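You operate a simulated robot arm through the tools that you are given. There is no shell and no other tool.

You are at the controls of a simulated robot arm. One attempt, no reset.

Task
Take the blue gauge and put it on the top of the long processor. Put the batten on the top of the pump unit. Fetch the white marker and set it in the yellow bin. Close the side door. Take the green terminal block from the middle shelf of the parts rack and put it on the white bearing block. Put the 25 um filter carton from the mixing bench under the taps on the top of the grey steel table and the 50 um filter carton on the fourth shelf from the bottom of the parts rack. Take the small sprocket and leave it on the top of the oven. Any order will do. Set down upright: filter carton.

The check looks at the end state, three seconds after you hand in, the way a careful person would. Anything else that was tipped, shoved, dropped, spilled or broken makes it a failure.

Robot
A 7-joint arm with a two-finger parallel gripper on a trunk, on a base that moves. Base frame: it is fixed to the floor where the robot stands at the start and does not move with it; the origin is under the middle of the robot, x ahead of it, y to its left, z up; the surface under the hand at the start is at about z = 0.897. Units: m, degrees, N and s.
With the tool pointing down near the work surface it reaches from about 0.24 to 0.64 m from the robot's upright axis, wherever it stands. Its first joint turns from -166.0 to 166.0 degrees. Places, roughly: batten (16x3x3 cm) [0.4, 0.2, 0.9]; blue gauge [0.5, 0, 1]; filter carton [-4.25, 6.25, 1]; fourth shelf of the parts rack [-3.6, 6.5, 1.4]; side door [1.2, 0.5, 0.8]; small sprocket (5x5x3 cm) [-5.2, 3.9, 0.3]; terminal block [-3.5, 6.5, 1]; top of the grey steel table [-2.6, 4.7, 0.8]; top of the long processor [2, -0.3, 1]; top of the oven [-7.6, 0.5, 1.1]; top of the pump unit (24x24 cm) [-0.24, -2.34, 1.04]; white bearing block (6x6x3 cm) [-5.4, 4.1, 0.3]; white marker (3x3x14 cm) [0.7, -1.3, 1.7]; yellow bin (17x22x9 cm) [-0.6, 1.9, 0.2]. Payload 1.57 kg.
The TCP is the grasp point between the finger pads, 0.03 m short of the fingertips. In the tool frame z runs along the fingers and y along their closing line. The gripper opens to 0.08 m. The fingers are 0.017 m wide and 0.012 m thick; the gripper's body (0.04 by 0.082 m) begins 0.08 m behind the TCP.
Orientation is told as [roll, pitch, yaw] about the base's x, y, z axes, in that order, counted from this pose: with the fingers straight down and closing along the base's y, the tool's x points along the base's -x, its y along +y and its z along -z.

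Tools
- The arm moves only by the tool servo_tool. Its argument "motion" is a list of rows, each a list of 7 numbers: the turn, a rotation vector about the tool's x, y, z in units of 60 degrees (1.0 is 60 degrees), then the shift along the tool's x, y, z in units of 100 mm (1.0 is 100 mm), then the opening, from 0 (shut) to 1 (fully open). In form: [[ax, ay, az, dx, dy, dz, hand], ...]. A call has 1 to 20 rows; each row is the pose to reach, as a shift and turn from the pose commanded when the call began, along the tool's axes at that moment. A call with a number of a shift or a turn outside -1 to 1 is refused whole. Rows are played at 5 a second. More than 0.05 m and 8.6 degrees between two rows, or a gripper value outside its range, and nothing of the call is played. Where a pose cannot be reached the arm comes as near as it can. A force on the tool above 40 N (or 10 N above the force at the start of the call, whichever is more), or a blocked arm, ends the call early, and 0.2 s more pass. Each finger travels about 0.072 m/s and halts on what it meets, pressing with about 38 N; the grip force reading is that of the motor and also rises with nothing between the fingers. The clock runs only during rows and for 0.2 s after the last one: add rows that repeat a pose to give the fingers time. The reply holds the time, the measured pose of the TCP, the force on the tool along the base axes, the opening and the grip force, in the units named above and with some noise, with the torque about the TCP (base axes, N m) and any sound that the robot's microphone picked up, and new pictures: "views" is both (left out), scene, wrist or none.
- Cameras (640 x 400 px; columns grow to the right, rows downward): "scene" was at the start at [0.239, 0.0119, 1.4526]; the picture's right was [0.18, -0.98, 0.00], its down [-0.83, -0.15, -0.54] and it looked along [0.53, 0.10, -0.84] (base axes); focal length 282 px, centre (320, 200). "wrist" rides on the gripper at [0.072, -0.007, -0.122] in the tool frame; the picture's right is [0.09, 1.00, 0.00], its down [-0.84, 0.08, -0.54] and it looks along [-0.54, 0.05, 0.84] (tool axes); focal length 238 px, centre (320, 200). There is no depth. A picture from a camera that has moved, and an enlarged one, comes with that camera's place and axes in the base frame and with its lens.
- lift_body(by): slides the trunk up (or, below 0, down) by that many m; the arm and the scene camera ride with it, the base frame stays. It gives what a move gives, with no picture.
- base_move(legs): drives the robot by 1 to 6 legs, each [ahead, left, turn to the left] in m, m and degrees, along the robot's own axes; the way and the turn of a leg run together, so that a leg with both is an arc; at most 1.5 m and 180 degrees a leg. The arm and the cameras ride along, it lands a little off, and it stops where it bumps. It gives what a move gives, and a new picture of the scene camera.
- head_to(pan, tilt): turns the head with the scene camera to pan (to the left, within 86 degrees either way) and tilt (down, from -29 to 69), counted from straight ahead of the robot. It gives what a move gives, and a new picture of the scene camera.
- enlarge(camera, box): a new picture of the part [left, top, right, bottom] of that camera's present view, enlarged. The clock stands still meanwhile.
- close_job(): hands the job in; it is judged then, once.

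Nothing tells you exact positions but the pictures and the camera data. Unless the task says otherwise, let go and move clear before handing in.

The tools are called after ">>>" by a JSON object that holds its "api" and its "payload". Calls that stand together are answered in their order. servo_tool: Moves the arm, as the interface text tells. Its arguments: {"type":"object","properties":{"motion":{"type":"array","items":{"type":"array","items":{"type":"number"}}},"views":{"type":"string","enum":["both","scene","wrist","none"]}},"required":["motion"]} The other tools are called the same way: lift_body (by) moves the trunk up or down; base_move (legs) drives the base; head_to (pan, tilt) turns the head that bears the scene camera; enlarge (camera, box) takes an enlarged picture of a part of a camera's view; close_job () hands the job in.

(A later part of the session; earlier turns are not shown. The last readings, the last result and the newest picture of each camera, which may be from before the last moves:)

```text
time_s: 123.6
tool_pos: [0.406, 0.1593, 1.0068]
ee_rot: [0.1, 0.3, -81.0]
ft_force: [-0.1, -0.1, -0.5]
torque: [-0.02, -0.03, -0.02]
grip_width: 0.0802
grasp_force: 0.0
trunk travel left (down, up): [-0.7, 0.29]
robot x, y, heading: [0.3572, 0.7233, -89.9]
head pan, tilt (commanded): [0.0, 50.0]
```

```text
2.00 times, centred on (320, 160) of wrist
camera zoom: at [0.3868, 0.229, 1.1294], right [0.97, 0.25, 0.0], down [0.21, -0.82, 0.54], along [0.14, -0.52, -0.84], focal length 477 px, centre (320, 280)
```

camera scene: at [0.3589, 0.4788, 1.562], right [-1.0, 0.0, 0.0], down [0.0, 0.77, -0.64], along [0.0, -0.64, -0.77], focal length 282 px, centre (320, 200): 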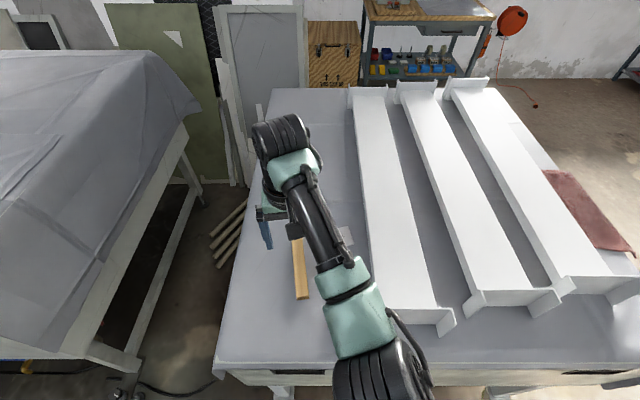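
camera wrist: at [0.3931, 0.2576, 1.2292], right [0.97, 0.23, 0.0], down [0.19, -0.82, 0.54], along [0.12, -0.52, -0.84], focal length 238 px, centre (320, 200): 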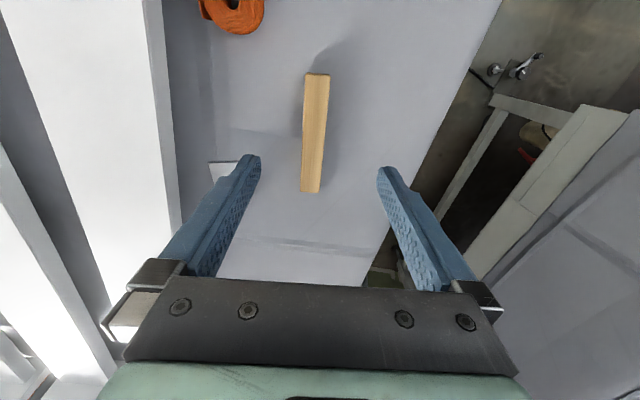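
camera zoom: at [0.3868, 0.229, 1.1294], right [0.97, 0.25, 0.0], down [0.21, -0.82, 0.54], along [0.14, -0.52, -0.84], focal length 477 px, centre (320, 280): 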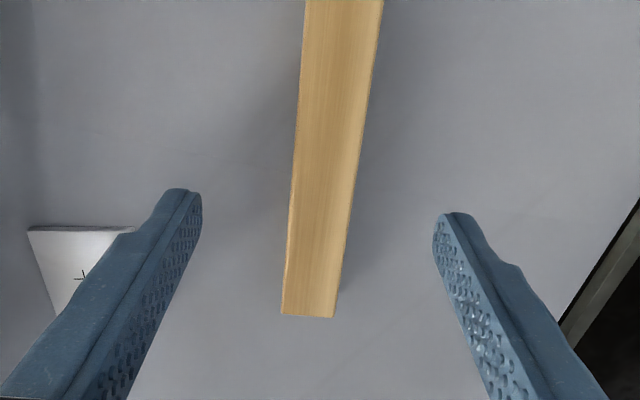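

Well aligned and centered. I descend to the batten and grip it.

>>> {"api": "servo_tool", "payload": {"motion": [[0, 0, 0, 0, 0.02, 0.2, 1], [0, 0, 0, 0, 0.02, 0.4, 1], [0, 0, 0, 0, 0.02, 0.6, 1], [0, 0, 0, 0, 0.02, 0.7, 1], [0, 0, 0, 0, 0.02, 0.77, 1], [0, 0, 0, 0, 0.02, 0.77, 1], [0, 0, 0, 0, 0.02, 0.77, 0.5], [0, 0, 0, 0, 0.02, 0.77, 0], [0, 0, 0, 0, 0.02, 0.77, 0], [0, 0, 0, 0, 0.02, 0.77, 0], [0, 0, 0, 0, 0.02, 0.77, 0]], "views": "wrist"}}

```text
time_s: 126.0
tool_pos: [0.4069, 0.1605, 0.9302]
ee_rot: [0.2, 0.3, -80.9]
ft_force: [0.4, 0.2, -0.3]
torque: [-0.02, 0.02, 0.01]
grip_width: 0.0289
grasp_force: 38.0
trunk travel left (down, up): [-0.7, 0.29]
robot x, y, heading: [0.3614, 0.7295, -90.0]
head pan, tilt (commanded): [0.0, 50.0]
camera wrist: at [0.3881, 0.2303, 1.0528], right [0.97, 0.25, 0.0], down [0.21, -0.82, 0.54], along [0.13, -0.52, -0.84], focal length 238 px, centre (320, 200)
```

wrist: 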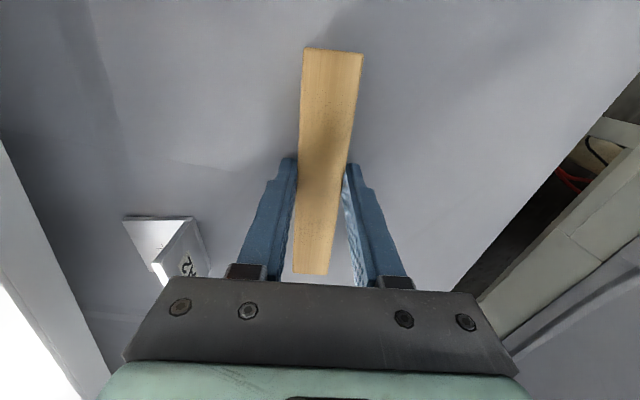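

Gripped. I lift the batten with the trunk, draw it in a little and back away from the cart.

>>> {"api": "lift_body", "payload": {"by": 0.28}}

>>> {"api": "servo_tool", "payload": {"motion": [[0, 0, 0, 0.2, 0, 0, 0], [0, 0, 0, 0.4, 0, 0, 0], [0, 0, 0, 0.6, 0, 0, 0], [0, 0, 0, 0.8, 0, 0, 0], [0, 0, 0, 1, 0, 0, 0], [0, 0, 0, 1, 0, 0, 0]], "views": "none"}}

>>> {"api": "base_move", "payload": {"legs": [[-0.3, 0, 0], [0, -1.5, 0], [0, -0.1, 0]]}}

```text
time_s: 128.8
tool_pos: [0.4067, 0.1614, 1.2114]
ee_rot: [0.1, 0.3, -81.1]
ft_force: [0.4, -0.8, -0.8]
torque: [0.04, 0.0, 0.03]
grip_width: 0.0288
grasp_force: 37.7
trunk travel left (down, up): [-0.98, 0.01]
robot x, y, heading: [0.3579, 0.7305, -89.9]
head pan, tilt (commanded): [0.0, 50.0]
```

```text
time_s: 130.2
tool_pos: [0.3931, 0.2627, 1.2124]
ee_rot: [0.1, 0.2, -81.0]
ft_force: [0.5, 0.6, -0.6]
torque: [0.03, 0.01, -0.01]
grip_width: 0.0291
grasp_force: 38.1
trunk travel left (down, up): [-0.98, 0.01]
robot x, y, heading: [0.3582, 0.7257, -90.0]
head pan, tilt (commanded): [0.0, 50.0]
```

```text
time_s: 140.2
tool_pos: [-1.2543, 0.5994, 1.2117]
ee_rot: [0.1, 0.3, -83.0]
ft_force: [0.1, -0.4, -0.4]
torque: [-0.01, 0.01, 0.0]
grip_width: 0.0288
grasp_force: 37.7
trunk travel left (down, up): [-0.98, 0.01]
robot x, y, heading: [-1.2719, 1.0652, -91.9]
head pan, tilt (commanded): [0.0, 50.0]
camera scene: at [-1.2808, 0.817, 1.742], right [-1.0, 0.03, 0.0], down [0.03, 0.77, -0.64], along [-0.02, -0.64, -0.77], focal length 282 px, centre (320, 200)
```

scene: 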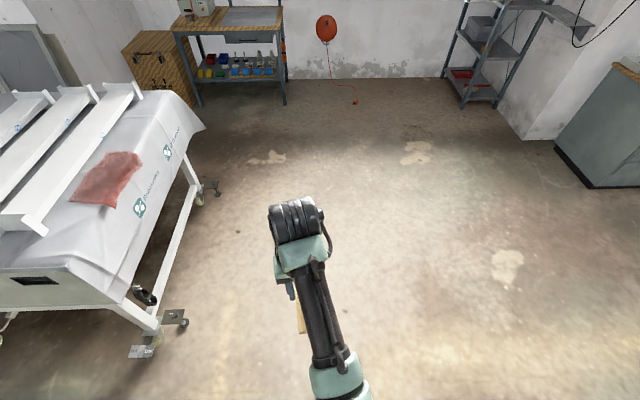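

The bench with the pump unit is at upper left; its front feet are near y≈-2.03, x from -0.93 to -0.04. I drive down the free floor, then left to stand in front of the pump.

>>> {"api": "base_move", "payload": {"legs": [[1.5, 0, 1.9], [0.72, 0, 0]]}}

>>> {"api": "head_to", "payload": {"pan": 45, "tilt": 25}}

```text
time_s: 151.1
tool_pos: [-1.3322, -1.6057, 1.2117]
ee_rot: [0.1, 0.2, -84.1]
ft_force: [-0.4, -0.6, -0.9]
torque: [0.0, -0.01, -0.07]
grip_width: 0.0286
grasp_force: 37.5
trunk travel left (down, up): [-0.98, 0.01]
robot x, y, heading: [-1.3396, -1.1425, -92.9]
head pan, tilt (commanded): [0.0, 50.0]
camera scene: at [-1.3536, -1.3867, 1.7421], right [-1.0, 0.05, 0.0], down [0.04, 0.76, -0.64], along [-0.03, -0.64, -0.77], focal length 282 px, centre (320, 200)
```

scene: 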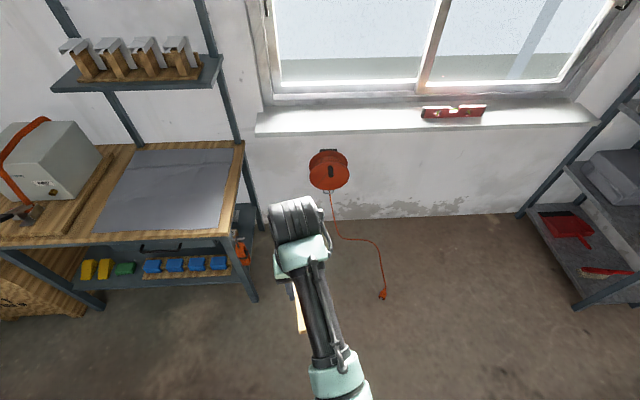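

```text
time_s: 152.3
tool_pos: [-1.3303, -1.6061, 1.2123]
ee_rot: [0.1, 0.3, -84.1]
ft_force: [-0.7, 0.5, -0.9]
torque: [0.02, 0.01, 0.01]
grip_width: 0.0289
grasp_force: 37.9
trunk travel left (down, up): [-0.98, 0.01]
robot x, y, heading: [-1.3411, -1.1405, -93.0]
head pan, tilt (commanded): [45.0, 25.0]
camera scene: at [-1.2881, -1.379, 1.7795], right [-0.74, -0.67, 0.0], down [-0.28, 0.32, -0.91], along [0.6, -0.67, -0.42], focal length 282 px, centre (320, 200)
```

scene: 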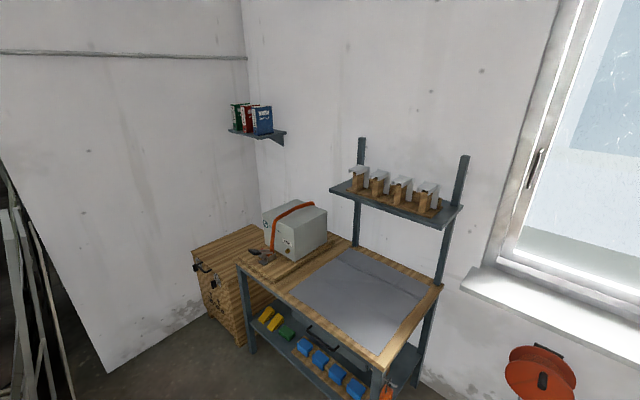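

I see the pump unit: a grey box with an orange hose or strap around it. I zoom in on it.

>>> {"api": "enlarge", "payload": {"camera": "scene", "box": [220, 170, 380, 280]}}

>>> {"api": "base_move", "payload": {"legs": [[0, 0, 2.9], [0, 1.05, 0]]}}

>>> {"api": "head_to", "payload": {"pan": 0, "tilt": 40}}

>>> {"api": "enlarge", "payload": {"camera": "scene", "box": [200, 0, 440, 160]}}

```text
3.64 times, centred on (300, 225) of scene
camera zoom: at [-1.2881, -1.379, 1.7795], right [-0.74, -0.67, 0.0], down [-0.28, 0.32, -0.91], along [0.6, -0.67, -0.42], focal length 1025 px, centre (393, 109)
```

zoom: 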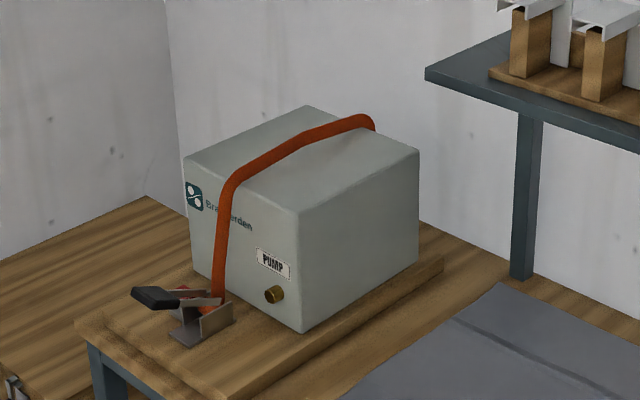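

```text
time_s: 158.1
tool_pos: [-0.2364, -1.5975, 1.2117]
ee_rot: [0.1, 0.2, -80.1]
ft_force: [-0.1, 0.5, -2.0]
torque: [-0.02, 0.05, 0.0]
grip_width: 0.0292
grasp_force: 38.1
trunk travel left (down, up): [-0.98, 0.01]
robot x, y, heading: [-0.2779, -1.1328, -88.9]
head pan, tilt (commanded): [45.0, 25.0]
camera scene: at [-0.2081, -1.3684, 1.7795], right [-0.7, -0.72, 0.0], down [-0.3, 0.29, -0.91], along [0.65, -0.63, -0.42], focal length 282 px, centre (320, 200)
```

scene: 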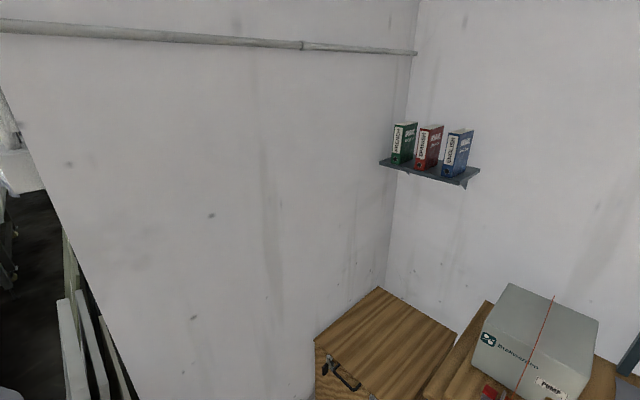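

```text
time_s: 159.3
tool_pos: [-0.2345, -1.597, 1.2119]
ee_rot: [0.1, 0.3, -80.2]
ft_force: [0.2, -0.6, -1.3]
torque: [0.03, -0.02, 0.0]
grip_width: 0.0291
grasp_force: 37.8
trunk travel left (down, up): [-0.98, 0.01]
robot x, y, heading: [-0.2761, -1.1332, -89.1]
head pan, tilt (commanded): [0.0, 40.0]
camera scene: at [-0.2725, -1.3893, 1.7562], right [-1.0, -0.02, 0.0], down [-0.01, 0.64, -0.77], along [0.01, -0.77, -0.64], focal length 282 px, centre (320, 200)
```

scene: 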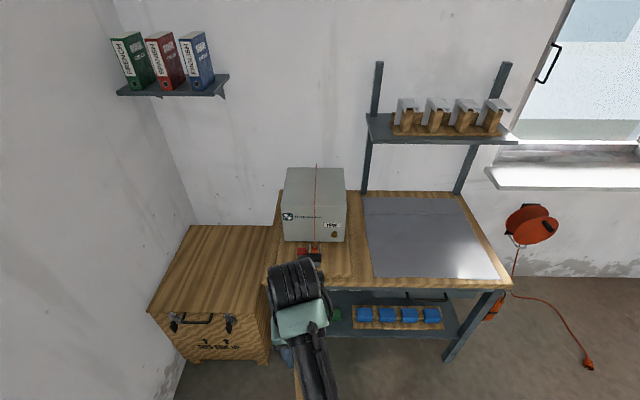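

```text
2.50 times, centred on (320, 80) of scene
camera zoom: at [-0.2725, -1.3893, 1.7562], right [-1.0, -0.02, 0.0], down [-0.01, 0.64, -0.77], along [0.01, -0.77, -0.64], focal length 704 px, centre (320, 500)
```

zoom: 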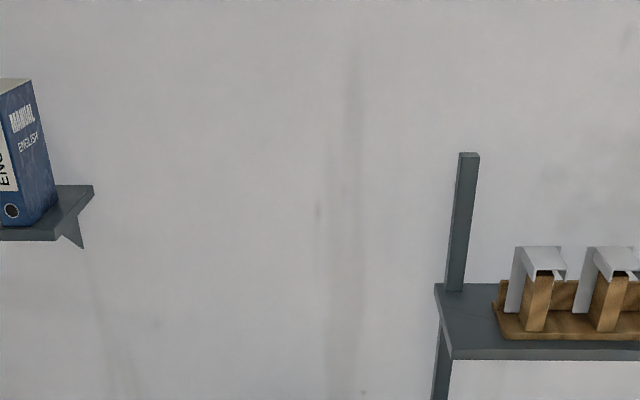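

The orange strap looks like a thin upright band across the middle of the top. I zoom in from here.

>>> {"api": "enlarge", "payload": {"camera": "scene", "box": [260, 150, 370, 270]}}

```text
3.33 times, centred on (315, 210) of scene
camera zoom: at [-0.2725, -1.3893, 1.7562], right [-1.0, -0.02, 0.0], down [-0.01, 0.64, -0.77], along [0.01, -0.77, -0.64], focal length 939 px, centre (337, 167)
```

zoom: 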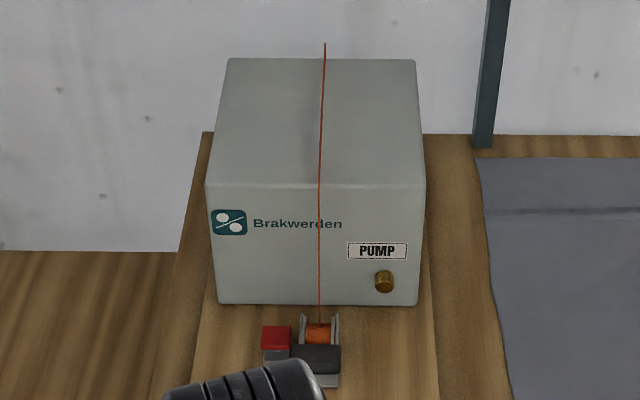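

The strap stands on edge along the middle (x≈-0.242), so I will lay the batten parallel to it on the left half of the top (x≈-0.175). I square the batten up and trade trunk height for arm height.

>>> {"api": "servo_tool", "payload": {"motion": [[0, 0, 0.05, 0, 0, -0.2, 0], [0, 0, 0.1, 0, 0, -0.4, 0], [0, 0, 0.15, 0, 0, -0.6, 0], [0, 0, 0.165, 0, 0, -0.8, 0], [0, 0, 0.165, 0, 0, -1, 0], [0, 0, 0.165, 0, 0, -1, 0]], "views": "none"}}

>>> {"api": "lift_body", "payload": {"by": -0.11}}

>>> {"api": "base_move", "payload": {"legs": [[0.35, 0.0, -1]]}}

```text
time_s: 160.7
tool_pos: [-0.2348, -1.5966, 1.3122]
ee_rot: [0.0, 0.3, -89.9]
ft_force: [-0.5, 0.6, -1.0]
torque: [0.02, 0.01, 0.04]
grip_width: 0.0289
grasp_force: 37.8
trunk travel left (down, up): [-0.98, 0.01]
robot x, y, heading: [-0.2773, -1.1348, -89.1]
head pan, tilt (commanded): [0.0, 40.0]
```

```text
time_s: 162.1
tool_pos: [-0.2342, -1.5973, 1.2028]
ee_rot: [0.1, 0.3, -90.0]
ft_force: [-0.5, -0.3, -0.6]
torque: [0.0, 0.01, 0.01]
grip_width: 0.0289
grasp_force: 37.9
trunk travel left (down, up): [-0.87, 0.12]
robot x, y, heading: [-0.2761, -1.1316, -88.7]
head pan, tilt (commanded): [0.0, 40.0]
```

```text
time_s: 164.3
tool_pos: [-0.236, -1.9458, 1.2028]
ee_rot: [0.1, 0.2, -90.7]
ft_force: [0.3, -0.5, -0.8]
torque: [0.0, 0.0, -0.02]
grip_width: 0.0291
grasp_force: 38.2
trunk travel left (down, up): [-0.87, 0.12]
robot x, y, heading: [-0.2786, -1.4851, -89.9]
head pan, tilt (commanded): [0.0, 40.0]
camera scene: at [-0.2721, -1.7386, 1.6463], right [-1.0, 0.0, 0.0], down [0.0, 0.64, -0.77], along [0.0, -0.77, -0.64], focal length 282 px, centre (320, 200)
```

scene: 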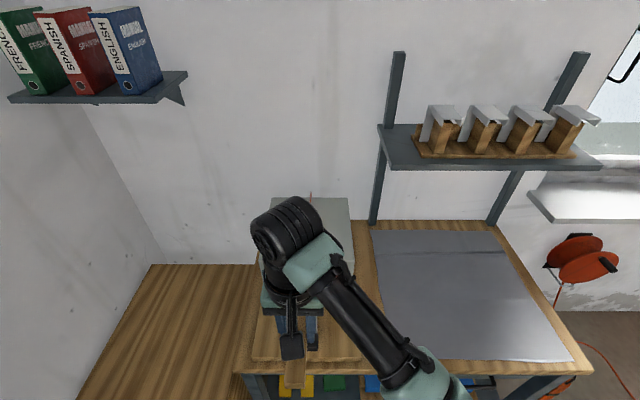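

Pump top spans about x -0.366 to -0.106, y -2.21 to -2.48, z≈1.04-1.06. I move the base ahead and left so the batten comes over the left half.

>>> {"api": "base_move", "payload": {"legs": [[0.25, 0.06, 0]]}}

>>> {"api": "servo_tool", "payload": {"motion": [[0, 0, -0.01, -0.25, 0, 0, 0], [0, 0, -0.012, -0.5, 0, 0, 0], [0, 0, -0.012, -0.75, 0, 0, 0], [0, 0, -0.012, -1, 0, 0, 0], [0, 0, -0.012, -1, 0, 0, 0]], "views": "both"}}

```text
time_s: 166.2
tool_pos: [-0.1721, -2.1853, 1.204]
ee_rot: [0.1, 0.1, -90.3]
ft_force: [-0.3, -0.5, 0.0]
torque: [0.02, 0.02, 0.0]
grip_width: 0.0291
grasp_force: 37.8
trunk travel left (down, up): [-0.87, 0.12]
robot x, y, heading: [-0.2084, -1.722, -89.6]
head pan, tilt (commanded): [0.0, 40.0]
camera scene: at [-0.2084, -1.9771, 1.6463], right [-1.0, -0.01, 0.0], down [-0.01, 0.64, -0.77], along [0.01, -0.77, -0.64], focal length 282 px, centre (320, 200)
```

scene: 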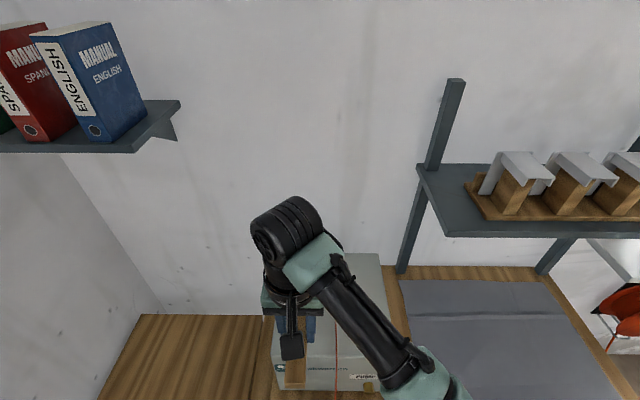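

```text
time_s: 167.4
tool_pos: [-0.1709, -2.2861, 1.2034]
ee_rot: [0.1, 0.2, -89.5]
ft_force: [0.1, -0.7, -0.8]
torque: [-0.01, -0.02, 0.0]
grip_width: 0.0288
grasp_force: 37.9
trunk travel left (down, up): [-0.87, 0.12]
robot x, y, heading: [-0.213, -1.7187, -89.4]
head pan, tilt (commanded): [0.0, 40.0]
camera scene: at [-0.2085, -1.9773, 1.6462], right [-1.0, -0.01, 0.0], down [-0.01, 0.64, -0.77], along [0.01, -0.77, -0.64], focal length 282 px, centre (320, 200)
camera wrist: at [-0.1809, -2.2142, 1.3255], right [0.99, 0.1, 0.0], down [0.08, -0.84, 0.54], along [0.06, -0.54, -0.84], focal length 238 px, centre (320, 200)
```

scene: 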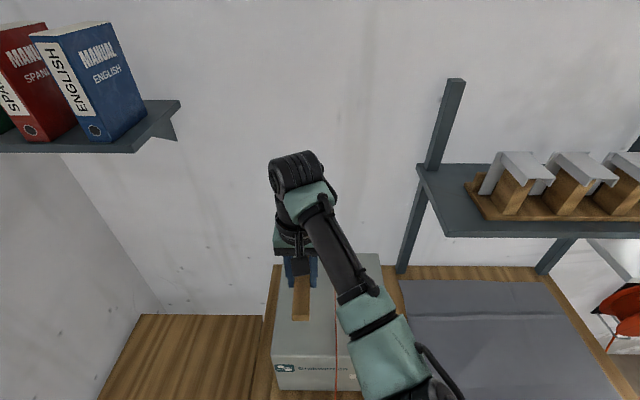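
wrist: 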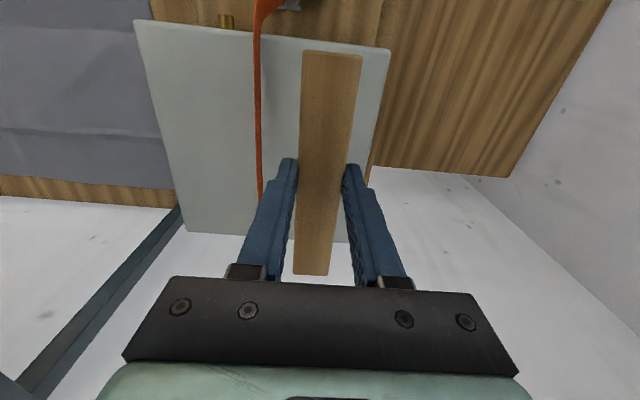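

The batten now hangs above the left half, left of the strap; it needs about 4.5 cm more depth. I drive that with the base.

>>> {"api": "base_move", "payload": {"legs": [[0.045, 0, 0]]}}

>>> {"api": "servo_tool", "payload": {"motion": [[0, 0, 0, 0, 0.0, 0.2, 0], [0, 0, 0, 0, 0, 0.4, 0], [0, 0, 0, 0, 0, 0.6, 0], [0, 0, 0, 0, 0, 0.7, 0], [0, 0, 0, 0, 0, 0.8, 0], [0, 0, 0, 0, 0, 0.9, 0], [0, 0, 0, 0, 0, 0.95, 0], [0, 0, 0, 0, 0, 0.95, 0]], "views": "both"}}

```text
time_s: 168.3
tool_pos: [-0.1715, -2.3294, 1.204]
ee_rot: [0.0, 0.2, -89.5]
ft_force: [0.3, 0.6, -0.3]
torque: [0.0, 0.0, -0.01]
grip_width: 0.0292
grasp_force: 38.6
trunk travel left (down, up): [-0.87, 0.12]
robot x, y, heading: [-0.2094, -1.7661, -89.5]
head pan, tilt (commanded): [0.0, 40.0]
camera scene: at [-0.2077, -2.0209, 1.6466], right [-1.0, -0.01, 0.0], down [-0.01, 0.64, -0.77], along [0.01, -0.77, -0.64], focal length 282 px, centre (320, 200)
```

scene: 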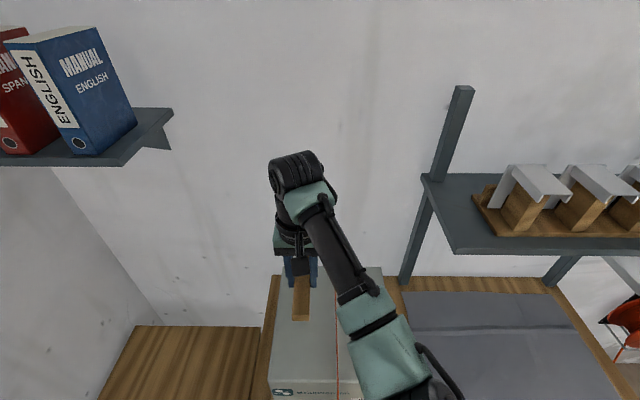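

```text
time_s: 170.1
tool_pos: [-0.1717, -2.3312, 1.1083]
ee_rot: [0.0, 0.2, -89.5]
ft_force: [0.0, -0.1, -0.5]
torque: [0.02, 0.01, 0.0]
grip_width: 0.029
grasp_force: 37.6
trunk travel left (down, up): [-0.87, 0.12]
robot x, y, heading: [-0.2086, -1.7672, -89.3]
head pan, tilt (commanded): [0.0, 40.0]
camera scene: at [-0.2077, -2.0228, 1.6462], right [-1.0, -0.01, 0.0], down [-0.01, 0.64, -0.77], along [0.01, -0.77, -0.64], focal length 282 px, centre (320, 200)
camera wrist: at [-0.1808, -2.2593, 1.2302], right [0.99, 0.1, 0.0], down [0.08, -0.84, 0.54], along [0.06, -0.54, -0.84], focal length 238 px, centre (320, 200)
```

scene: 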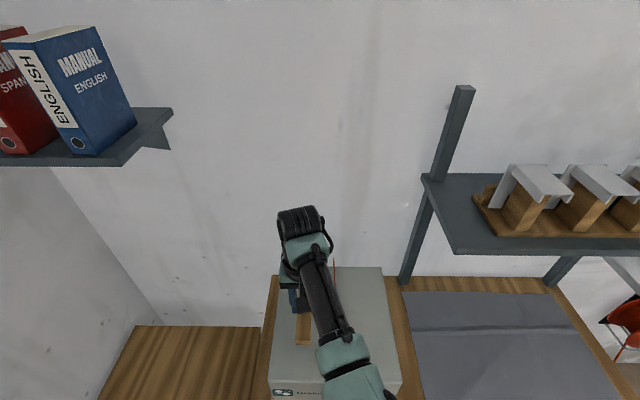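
wrist: 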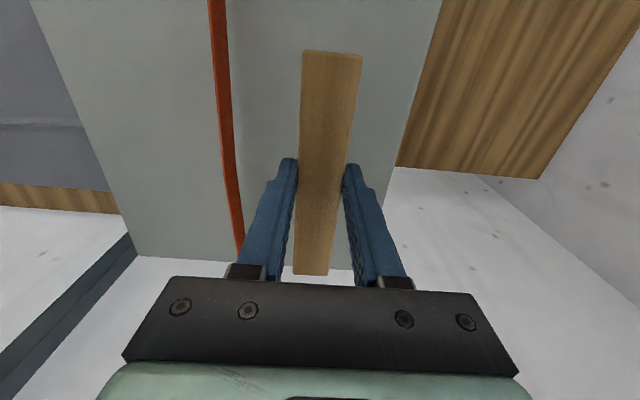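

Position is good. I lower slowly until contact.

>>> {"api": "servo_tool", "payload": {"motion": [[0, 0, 0, 0, 0, 0.04, 0], [0, 0, 0, 0, 0, 0.08, 0], [0, 0, 0, 0, 0, 0.11, 0], [0, 0, 0, 0, 0, 0.14, 0], [0, 0, 0, 0, 0, 0.17, 0], [0, 0, 0, 0, 0, 0.2, 0], [0, 0, 0, 0, 0, 0.22, 0], [0, 0, 0, 0, 0, 0.22, 0]], "views": "none"}}

```text
time_s: 171.9
tool_pos: [-0.1709, -2.3309, 1.0848]
ee_rot: [0.0, 0.3, -89.4]
ft_force: [-0.3, 0.2, -0.4]
torque: [0.03, 0.05, -0.02]
grip_width: 0.0293
grasp_force: 38.1
trunk travel left (down, up): [-0.87, 0.12]
robot x, y, heading: [-0.2097, -1.7656, -89.5]
head pan, tilt (commanded): [0.0, 40.0]
```

>>> {"api": "servo_tool", "payload": {"motion": [[0, 0, 0, 0, 0, 0.02, 0], [0, 0, 0, 0, 0, 0.04, 0], [0, 0, 0, 0, 0, 0.06, 0], [0, 0, 0, 0, 0, 0.08, 0], [0, 0, 0, 0, 0, 0.1, 0], [0, 0, 0, 0, 0, 0.12, 0], [0, 0, 0, 0, 0, 0.14, 0], [0, 0, 0, 0, 0, 0.16, 0], [0, 0, 0, 0, 0, 0.18, 0], [0, 0, 0, 0, 0, 0.2, 0]], "views": "wrist"}}

```text
time_s: 174.1
tool_pos: [-0.1717, -2.33, 1.0725]
ee_rot: [0.1, -0.5, -89.5]
ft_force: [-1.2, 4.9, 37.0]
torque: [0.42, 0.04, -0.01]
grip_width: 0.0291
grasp_force: 38.0
trunk travel left (down, up): [-0.87, 0.12]
robot x, y, heading: [-0.2105, -1.7676, -89.4]
head pan, tilt (commanded): [0.0, 40.0]
camera wrist: at [-0.1801, -2.257, 1.1938], right [0.99, 0.1, 0.0], down [0.08, -0.83, 0.55], along [0.06, -0.55, -0.84], focal length 238 px, centre (320, 200)
```

wrist: 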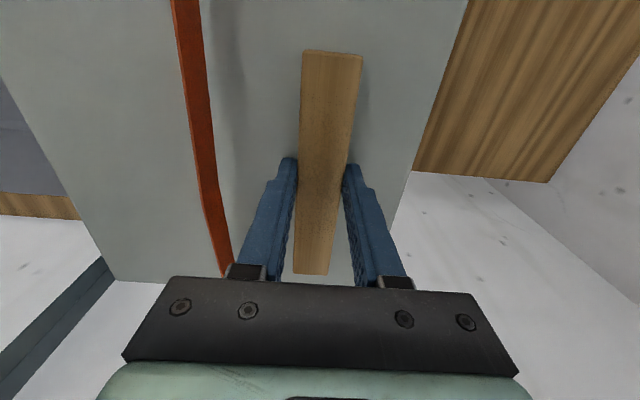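

Contact on the top. I ease the pressure, then open just a little and rise.

>>> {"api": "servo_tool", "payload": {"motion": [[0, 0, 0, 0, 0, -0.04, 0], [0, 0, 0, 0, 0, -0.07, 0], [0, 0, 0, 0, 0, -0.07, 0], [0, 0, 0, 0, 0, -0.07, 0.5], [0, 0, 0, 0, 0, -0.07, 0.6], [0, 0, 0, 0, 0, -0.07, 0.6], [0, 0, 0, 0, 0, -0.07, 0.6]], "views": "wrist"}}

```text
time_s: 175.7
tool_pos: [-0.1711, -2.3302, 1.0737]
ee_rot: [0.1, 0.3, -89.4]
ft_force: [0.3, 0.3, -0.6]
torque: [0.01, 0.0, 0.01]
grip_width: 0.0481
grasp_force: 0.2
trunk travel left (down, up): [-0.87, 0.12]
robot x, y, heading: [-0.2082, -1.7651, -89.0]
head pan, tilt (commanded): [0.0, 40.0]
camera wrist: at [-0.1794, -2.259, 1.1967], right [0.99, 0.1, 0.0], down [0.08, -0.84, 0.54], along [0.06, -0.54, -0.84], focal length 238 px, centre (320, 200)
```

wrist: 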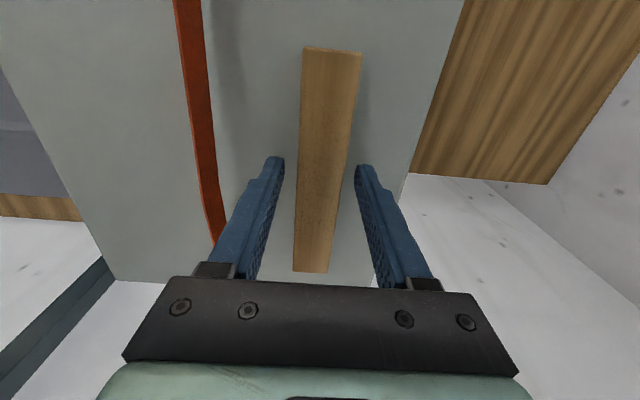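

Released. I rise straight up and back away.

>>> {"api": "servo_tool", "payload": {"motion": [[0, 0, 0, 0, 0, -0.1, 0.6], [0, 0, 0, 0, 0, -0.25, 0.6], [0, 0, 0, 0, 0, -0.5, 0.6], [0, 0, 0, 0, 0, -0.75, 0.6], [0, 0, 0, 0, 0, -1, 0.6], [0, 0, 0, 0, 0, -1, 0.6]], "views": "wrist"}}

>>> {"api": "base_move", "payload": {"legs": [[-0.5, 0, 0]]}}

>>> {"api": "enlarge", "payload": {"camera": "scene", "box": [240, 170, 400, 280]}}

```text
time_s: 177.1
tool_pos: [-0.1731, -2.3341, 1.173]
ee_rot: [-0.1, 0.3, -89.5]
ft_force: [0.3, -0.1, -0.4]
torque: [0.0, 0.01, 0.06]
grip_width: 0.0479
grasp_force: 0.1
trunk travel left (down, up): [-0.87, 0.12]
robot x, y, heading: [-0.2128, -1.7673, -89.2]
head pan, tilt (commanded): [0.0, 40.0]
camera wrist: at [-0.1812, -2.2611, 1.2947], right [0.99, 0.1, 0.0], down [0.08, -0.84, 0.54], along [0.06, -0.54, -0.84], focal length 238 px, centre (320, 200)
```

wrist: 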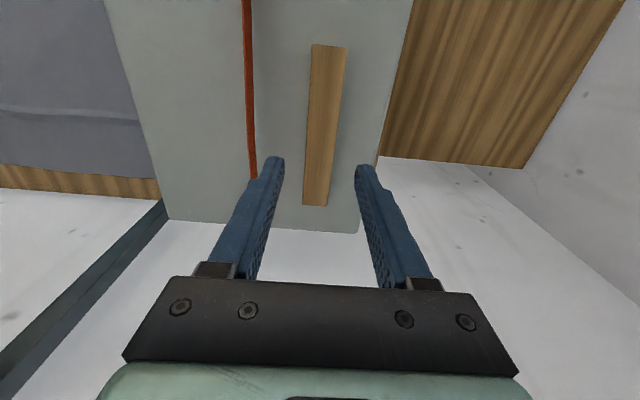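

```text
time_s: 180.1
tool_pos: [-0.1796, -1.8215, 1.1723]
ee_rot: [0.0, 0.3, -89.6]
ft_force: [0.0, -1.0, 0.9]
torque: [0.0, -0.03, -0.01]
grip_width: 0.0481
grasp_force: 0.1
trunk travel left (down, up): [-0.87, 0.12]
robot x, y, heading: [-0.2129, -1.2541, -89.6]
head pan, tilt (commanded): [0.0, 40.0]
camera scene: at [-0.2136, -1.5124, 1.6462], right [-1.0, -0.01, 0.0], down [-0.01, 0.64, -0.77], along [0.01, -0.77, -0.64], focal length 282 px, centre (320, 200)
```

scene: 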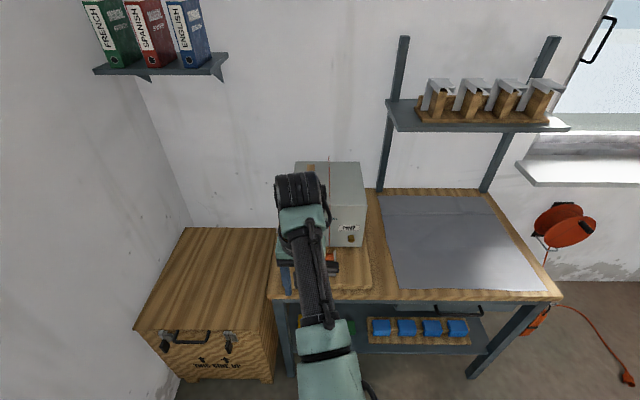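

```text
3.64 times, centred on (320, 225) of scene
camera zoom: at [-0.2136, -1.5124, 1.6462], right [-1.0, -0.01, 0.0], down [-0.01, 0.64, -0.77], along [0.01, -0.77, -0.64], focal length 1025 px, centre (320, 109)
```

zoom: 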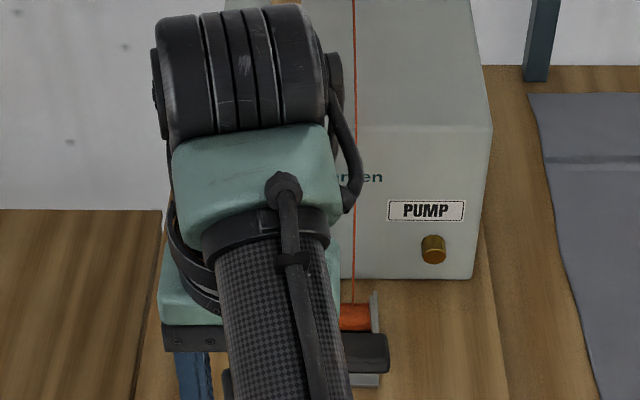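

The batten is on the pump unit. Now I look for the white marker, expected near (0.7, -1.3, 1.7), to my left.

>>> {"api": "head_to", "payload": {"pan": 86, "tilt": 0}}

```text
time_s: 181.7
tool_pos: [-0.1789, -1.821, 1.173]
ee_rot: [0.2, 0.3, -89.7]
ft_force: [0.4, -0.4, -0.4]
torque: [-0.04, 0.01, 0.0]
grip_width: 0.048
grasp_force: 0.1
trunk travel left (down, up): [-0.87, 0.12]
robot x, y, heading: [-0.2194, -1.2526, -89.0]
head pan, tilt (commanded): [85.9, 0.0]
camera scene: at [-0.1246, -1.4327, 1.7099], right [-0.06, -1.0, 0.0], down [0.0, 0.0, -1.0], along [1.0, -0.06, 0.0], focal length 282 px, centre (320, 200)
```

scene: 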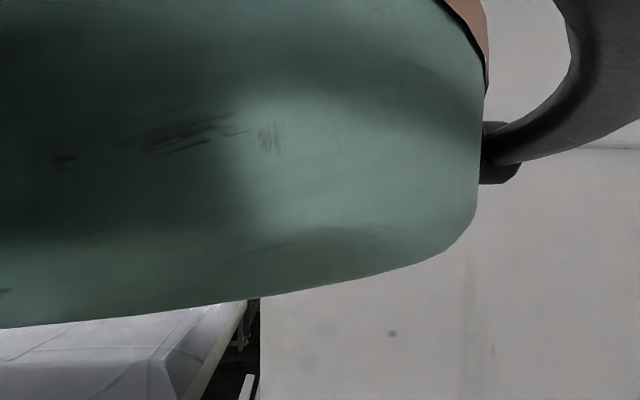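

My own shoulder blocks that view. I move away from the wall corner and turn left to face it.

>>> {"api": "base_move", "payload": {"legs": [[0, -0.45, 0], [0, 0, 90]]}}

>>> {"api": "head_to", "payload": {"pan": 0, "tilt": 5}}

```text
time_s: 188.1
tool_pos: [-0.0929, -1.2282, 1.1728]
ee_rot: [0.2, 0.2, -0.1]
ft_force: [-0.4, -0.3, 0.1]
torque: [0.02, 0.01, 0.0]
grip_width: 0.048
grasp_force: 0.1
trunk travel left (down, up): [-0.87, 0.12]
robot x, y, heading: [-0.6585, -1.2574, 0.0]
head pan, tilt (commanded): [85.9, 0.0]
camera scene: at [-0.4816, -1.1719, 1.7099], right [1.0, -0.07, 0.0], down [0.0, 0.0, -1.0], along [0.07, 1.0, 0.0], focal length 282 px, centre (320, 200)
```

scene: 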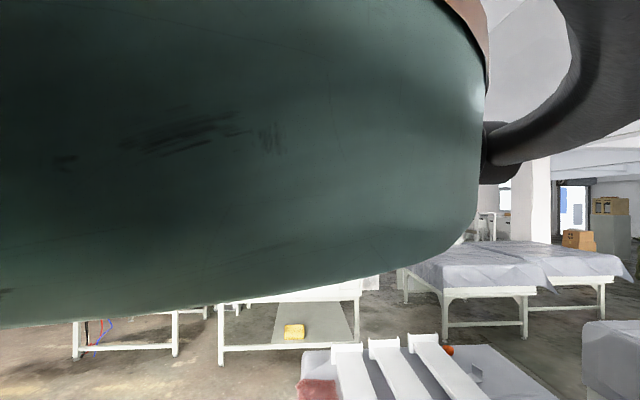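

```text
time_s: 189.7
tool_pos: [-0.0927, -1.228, 1.173]
ee_rot: [0.0, 0.3, -0.1]
ft_force: [0.2, 0.9, -0.2]
torque: [0.03, -0.02, -0.02]
grip_width: 0.0481
grasp_force: 0.1
trunk travel left (down, up): [-0.87, 0.12]
robot x, y, heading: [-0.6574, -1.2597, 0.1]
head pan, tilt (commanded): [0.0, 5.0]
camera scene: at [-0.396, -1.2614, 1.702], right [0.0, -1.0, 0.0], down [-0.09, 0.0, -1.0], along [1.0, 0.0, -0.09], focal length 282 px, centre (320, 200)
```

scene: 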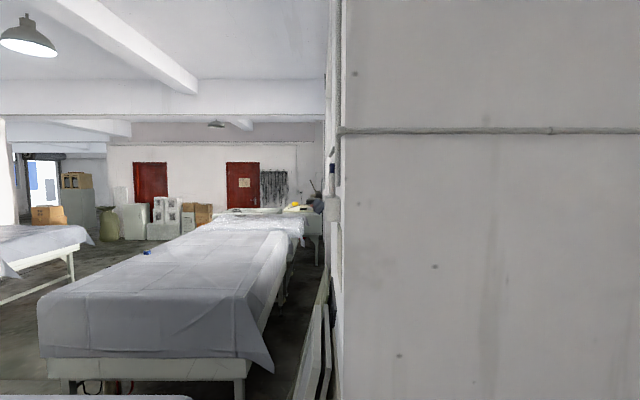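

The column edge is at the right; something small is on its near face around (333, 180). I zoom in.

>>> {"api": "enlarge", "payload": {"camera": "scene", "box": [290, 120, 390, 240]}}

```text
3.33 times, centred on (340, 180) of scene
camera zoom: at [-0.396, -1.2614, 1.702], right [0.0, -1.0, 0.0], down [-0.09, 0.0, -1.0], along [1.0, 0.0, -0.09], focal length 939 px, centre (253, 267)
```

zoom: 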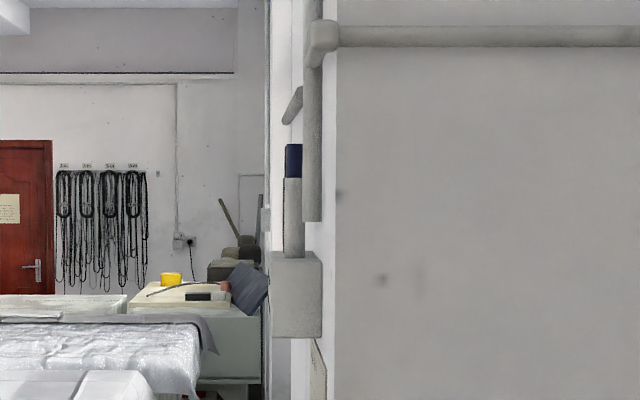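

The marker (white body, dark blue cap) stands upright on a socket box on the column's front face, near (0.7, -1.31), base z≈1.61, top ≈1.75. I move left and ahead to see that face better.

>>> {"api": "base_move", "payload": {"legs": [[0, 0.4, 0], [0.45, 0, 0]]}}

>>> {"api": "head_to", "payload": {"pan": -25, "tilt": 5}}

>>> {"api": "enlarge", "payload": {"camera": "scene", "box": [240, 100, 400, 260]}}

```text
time_s: 193.4
tool_pos: [0.0891, -0.8346, 1.1692]
ee_rot: [0.1, 0.6, 0.3]
ft_force: [0.1, -0.1, -0.6]
torque: [0.04, 0.06, -0.01]
grip_width: 0.048
grasp_force: 0.1
trunk travel left (down, up): [-0.87, 0.12]
robot x, y, heading: [-0.4837, -0.8691, 0.1]
head pan, tilt (commanded): [0.0, 5.0]
stopped in leg 2: the robot was blocked; the commanded pose is now the measured one
camera scene: at [-0.2119, -0.8686, 1.7006], right [0.01, -1.0, 0.0], down [-0.09, 0.0, -1.0], along [1.0, 0.01, -0.09], focal length 282 px, centre (320, 200)
```

scene: 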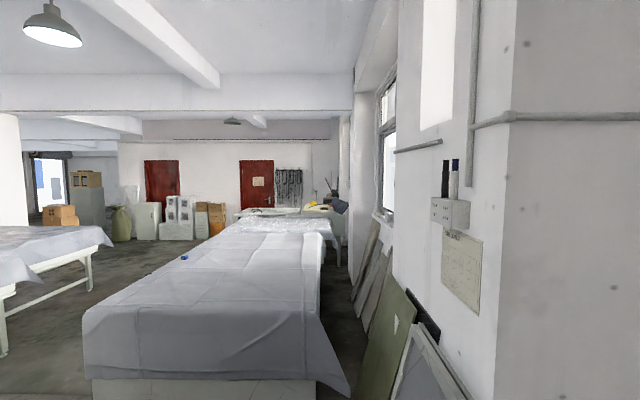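

```text
time_s: 194.3
tool_pos: [0.0837, -0.833, 1.1717]
ee_rot: [0.0, 0.2, 0.2]
ft_force: [1.1, 0.1, -0.1]
torque: [-0.01, -0.01, 0.04]
grip_width: 0.048
grasp_force: 0.1
trunk travel left (down, up): [-0.87, 0.12]
robot x, y, heading: [-0.4806, -0.8702, 0.5]
head pan, tilt (commanded): [-25.0, 5.0]
camera scene: at [-0.2279, -0.9062, 1.7021], right [-0.42, -0.91, 0.0], down [-0.08, 0.04, -1.0], along [0.91, -0.41, -0.09], focal length 282 px, centre (320, 200)
```

scene: 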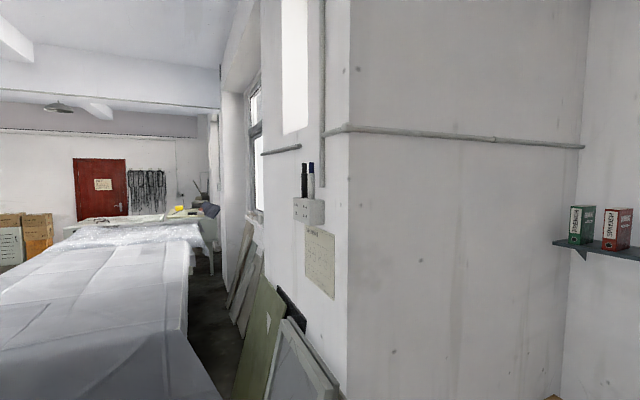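

```text
2.50 times, centred on (320, 180) of scene
camera zoom: at [-0.2279, -0.9062, 1.7021], right [-0.42, -0.91, 0.0], down [-0.08, 0.04, -1.0], along [0.91, -0.41, -0.09], focal length 704 px, centre (320, 250)
```

zoom: 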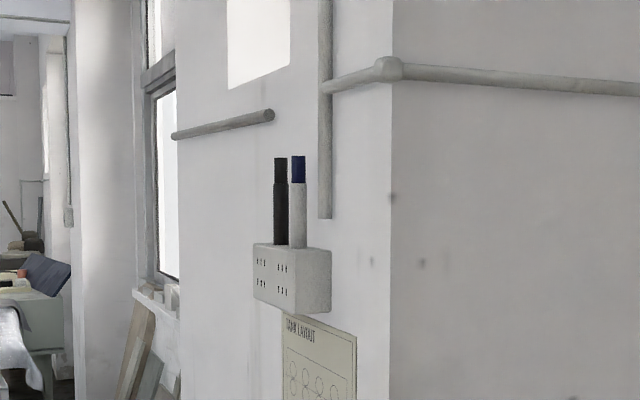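

There are two markers on the box: a black one and the white one with a blue cap next to it. The base was stopped by something on the floor, so I look down there.

>>> {"api": "head_to", "payload": {"pan": 0, "tilt": 55}}

>>> {"api": "head_to", "payload": {"pan": -35, "tilt": 45}}

>>> {"api": "head_to", "payload": {"pan": 40, "tilt": 50}}

```text
time_s: 195.5
tool_pos: [0.0836, -0.8333, 1.1731]
ee_rot: [0.1, 0.3, 0.3]
ft_force: [-0.7, -0.2, 0.3]
torque: [-0.02, 0.02, 0.01]
grip_width: 0.0479
grasp_force: 0.0
trunk travel left (down, up): [-0.87, 0.12]
robot x, y, heading: [-0.4819, -0.8663, 0.4]
head pan, tilt (commanded): [0.0, 55.0]
camera scene: at [-0.2385, -0.8683, 1.6255], right [0.01, -1.0, 0.0], down [-0.82, 0.0, -0.57], along [0.57, 0.0, -0.82], focal length 282 px, centre (320, 200)
```

scene: 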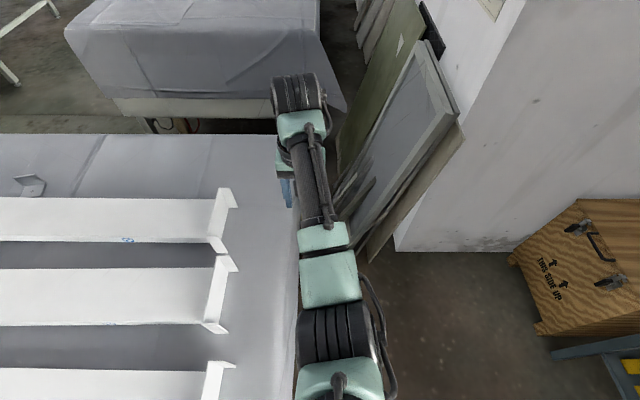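

```text
time_s: 196.5
tool_pos: [0.0843, -0.8336, 1.1721]
ee_rot: [0.1, 0.3, 0.1]
ft_force: [-0.2, -0.3, -0.5]
torque: [0.0, -0.01, 0.05]
grip_width: 0.0478
grasp_force: 0.1
trunk travel left (down, up): [-0.87, 0.12]
robot x, y, heading: [-0.4786, -0.8703, 0.0]
head pan, tilt (commanded): [-35.0, 45.0]
camera scene: at [-0.2438, -0.9148, 1.6389], right [-0.57, -0.82, 0.0], down [-0.58, 0.4, -0.71], along [0.58, -0.4, -0.71], focal length 282 px, centre (320, 200)
```

scene: 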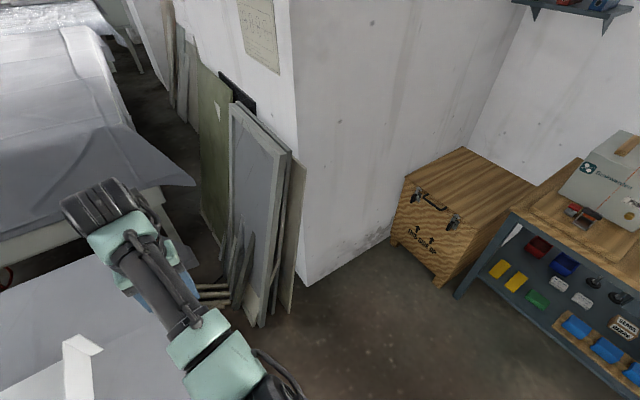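

```text
time_s: 198.0
tool_pos: [0.0843, -0.8332, 1.172]
ee_rot: [0.1, 0.3, 0.3]
ft_force: [-0.2, -0.2, 0.8]
torque: [-0.02, 0.05, -0.02]
grip_width: 0.0481
grasp_force: 0.1
trunk travel left (down, up): [-0.87, 0.12]
robot x, y, heading: [-0.4817, -0.8696, 0.3]
head pan, tilt (commanded): [40.0, 50.0]
camera scene: at [-0.2521, -0.8189, 1.632], right [0.65, -0.76, 0.0], down [-0.58, -0.5, -0.64], along [0.49, 0.42, -0.77], focal length 282 px, centre (320, 200)
```

scene: 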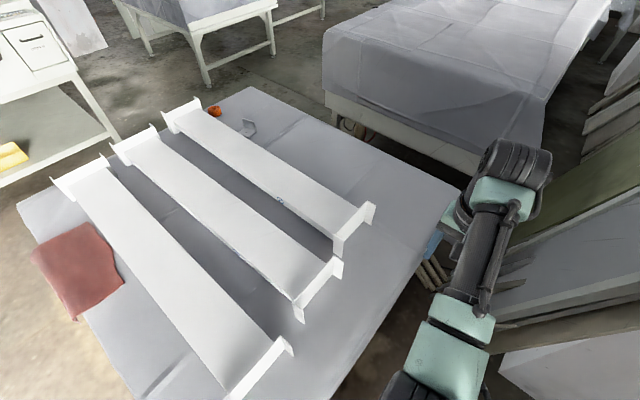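

The cart's end at y≈-0.82 blocked me; I'll keep to the corridor in front of the bench. The white marker computes to about (0.748, -1.31), the black one 7 cm further along, the wall face at y≈-1.343. I back off and turn so I can bring the hand in horizontally toward the wall.

>>> {"api": "base_move", "payload": {"legs": [[-0.12, 0, 0], [0, -0.33, 0], [0, 0, -35]]}}

>>> {"api": "servo_tool", "payload": {"motion": [[0, 0, 0.12, 0.1, 0, 0, 0.6], [0, 0, 0.24, 0.2, 0, 0, 0.6], [0, 0, 0.36, 0.3, 0, 0, 0.6], [0, 0, 0.48, 0.4, 0, 0, 0.6], [0, 0, 0.6, 0.5, 0, 0, 0.6], [0, 0, 0.72, 0.6, 0, 0, 0.6], [0, 0, 0.84, 0.7, 0, 0, 0.6], [0, 0, 0.917, 0.8, 0, 0, 0.6], [0, 0, 0.917, 0.8, 0, 0, 0.6]], "views": "none"}}

>>> {"api": "servo_tool", "payload": {"motion": [[0, -0.12, 0, 0, 0, -0.1, 0.6], [0, -0.24, 0, 0, 0, -0.2, 0.6], [0, -0.36, 0, 0, 0, -0.3, 0.6], [0, -0.48, 0, 0, 0, -0.4, 0.6], [0, -0.6, 0, 0, 0, -0.5, 0.6], [0, -0.72, 0, 0, 0, -0.5, 0.6], [0, -0.84, 0, 0, 0, -0.5, 0.6], [0, -0.84, 0, 0, 0, -0.5, 0.6]], "views": "both"}}

```text
time_s: 202.7
tool_pos: [-0.1096, -1.4959, 1.1729]
ee_rot: [0.1, 0.2, -34.2]
ft_force: [0.3, 0.2, -0.4]
torque: [0.0, -0.01, -0.01]
grip_width: 0.0476
grasp_force: 0.0
trunk travel left (down, up): [-0.87, 0.12]
robot x, y, heading: [-0.5952, -1.2071, -33.8]
head pan, tilt (commanded): [40.0, 50.0]
camera scene: at [-0.3796, -1.2939, 1.632], right [0.1, -0.99, 0.0], down [-0.76, -0.08, -0.64], along [0.64, 0.07, -0.77], focal length 282 px, centre (320, 200)
```

scene: 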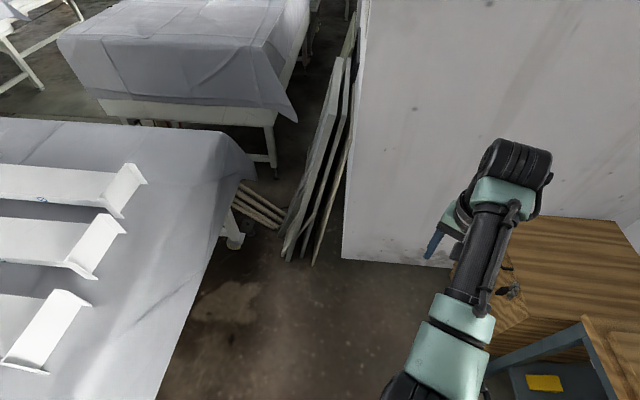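

```text
time_s: 204.7
tool_pos: [-0.1767, -1.451, 1.1716]
ee_rot: [-0.2, 0.3, -89.3]
ft_force: [1.0, 0.8, -0.1]
torque: [0.0, -0.05, 0.01]
grip_width: 0.0479
grasp_force: 0.0
trunk travel left (down, up): [-0.87, 0.12]
robot x, y, heading: [-0.5967, -1.2037, -34.0]
head pan, tilt (commanded): [40.0, 50.0]
```

```text
time_s: 206.5
tool_pos: [-0.1771, -1.4512, 1.2218]
ee_rot: [-0.3, -50.2, -89.1]
ft_force: [0.2, 0.5, -0.1]
torque: [0.0, 0.04, -0.01]
grip_width: 0.048
grasp_force: 0.1
trunk travel left (down, up): [-0.87, 0.12]
robot x, y, heading: [-0.5992, -1.2049, -33.7]
head pan, tilt (commanded): [40.0, 50.0]
camera scene: at [-0.3799, -1.2942, 1.6321], right [0.1, -0.99, 0.0], down [-0.76, -0.08, -0.64], along [0.64, 0.07, -0.77], focal length 282 px, centre (320, 200)
camera wrist: at [-0.1864, -1.3116, 1.2442], right [0.99, 0.07, -0.07], down [0.08, -0.12, 0.99], along [0.06, -0.99, -0.12], focal length 238 px, centre (320, 200)
```

scene: 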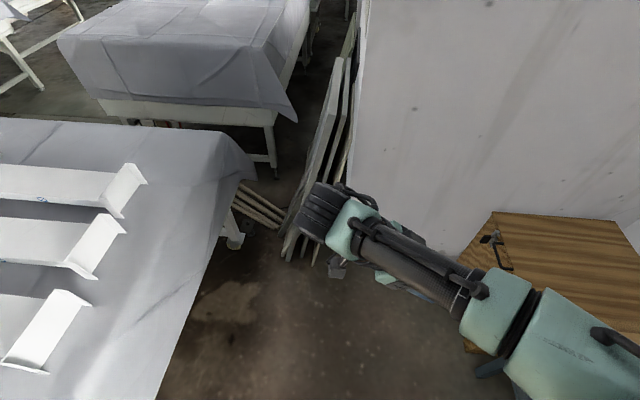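
wrist: 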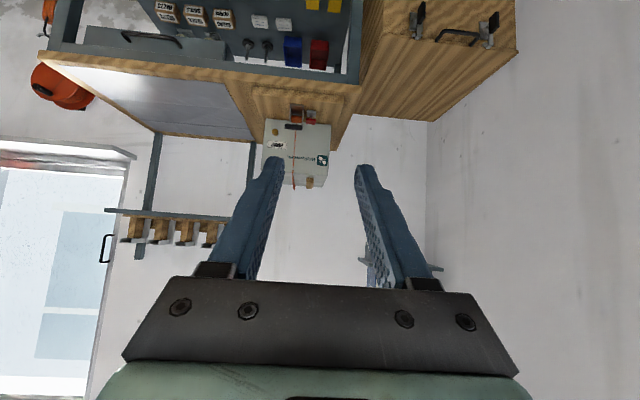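

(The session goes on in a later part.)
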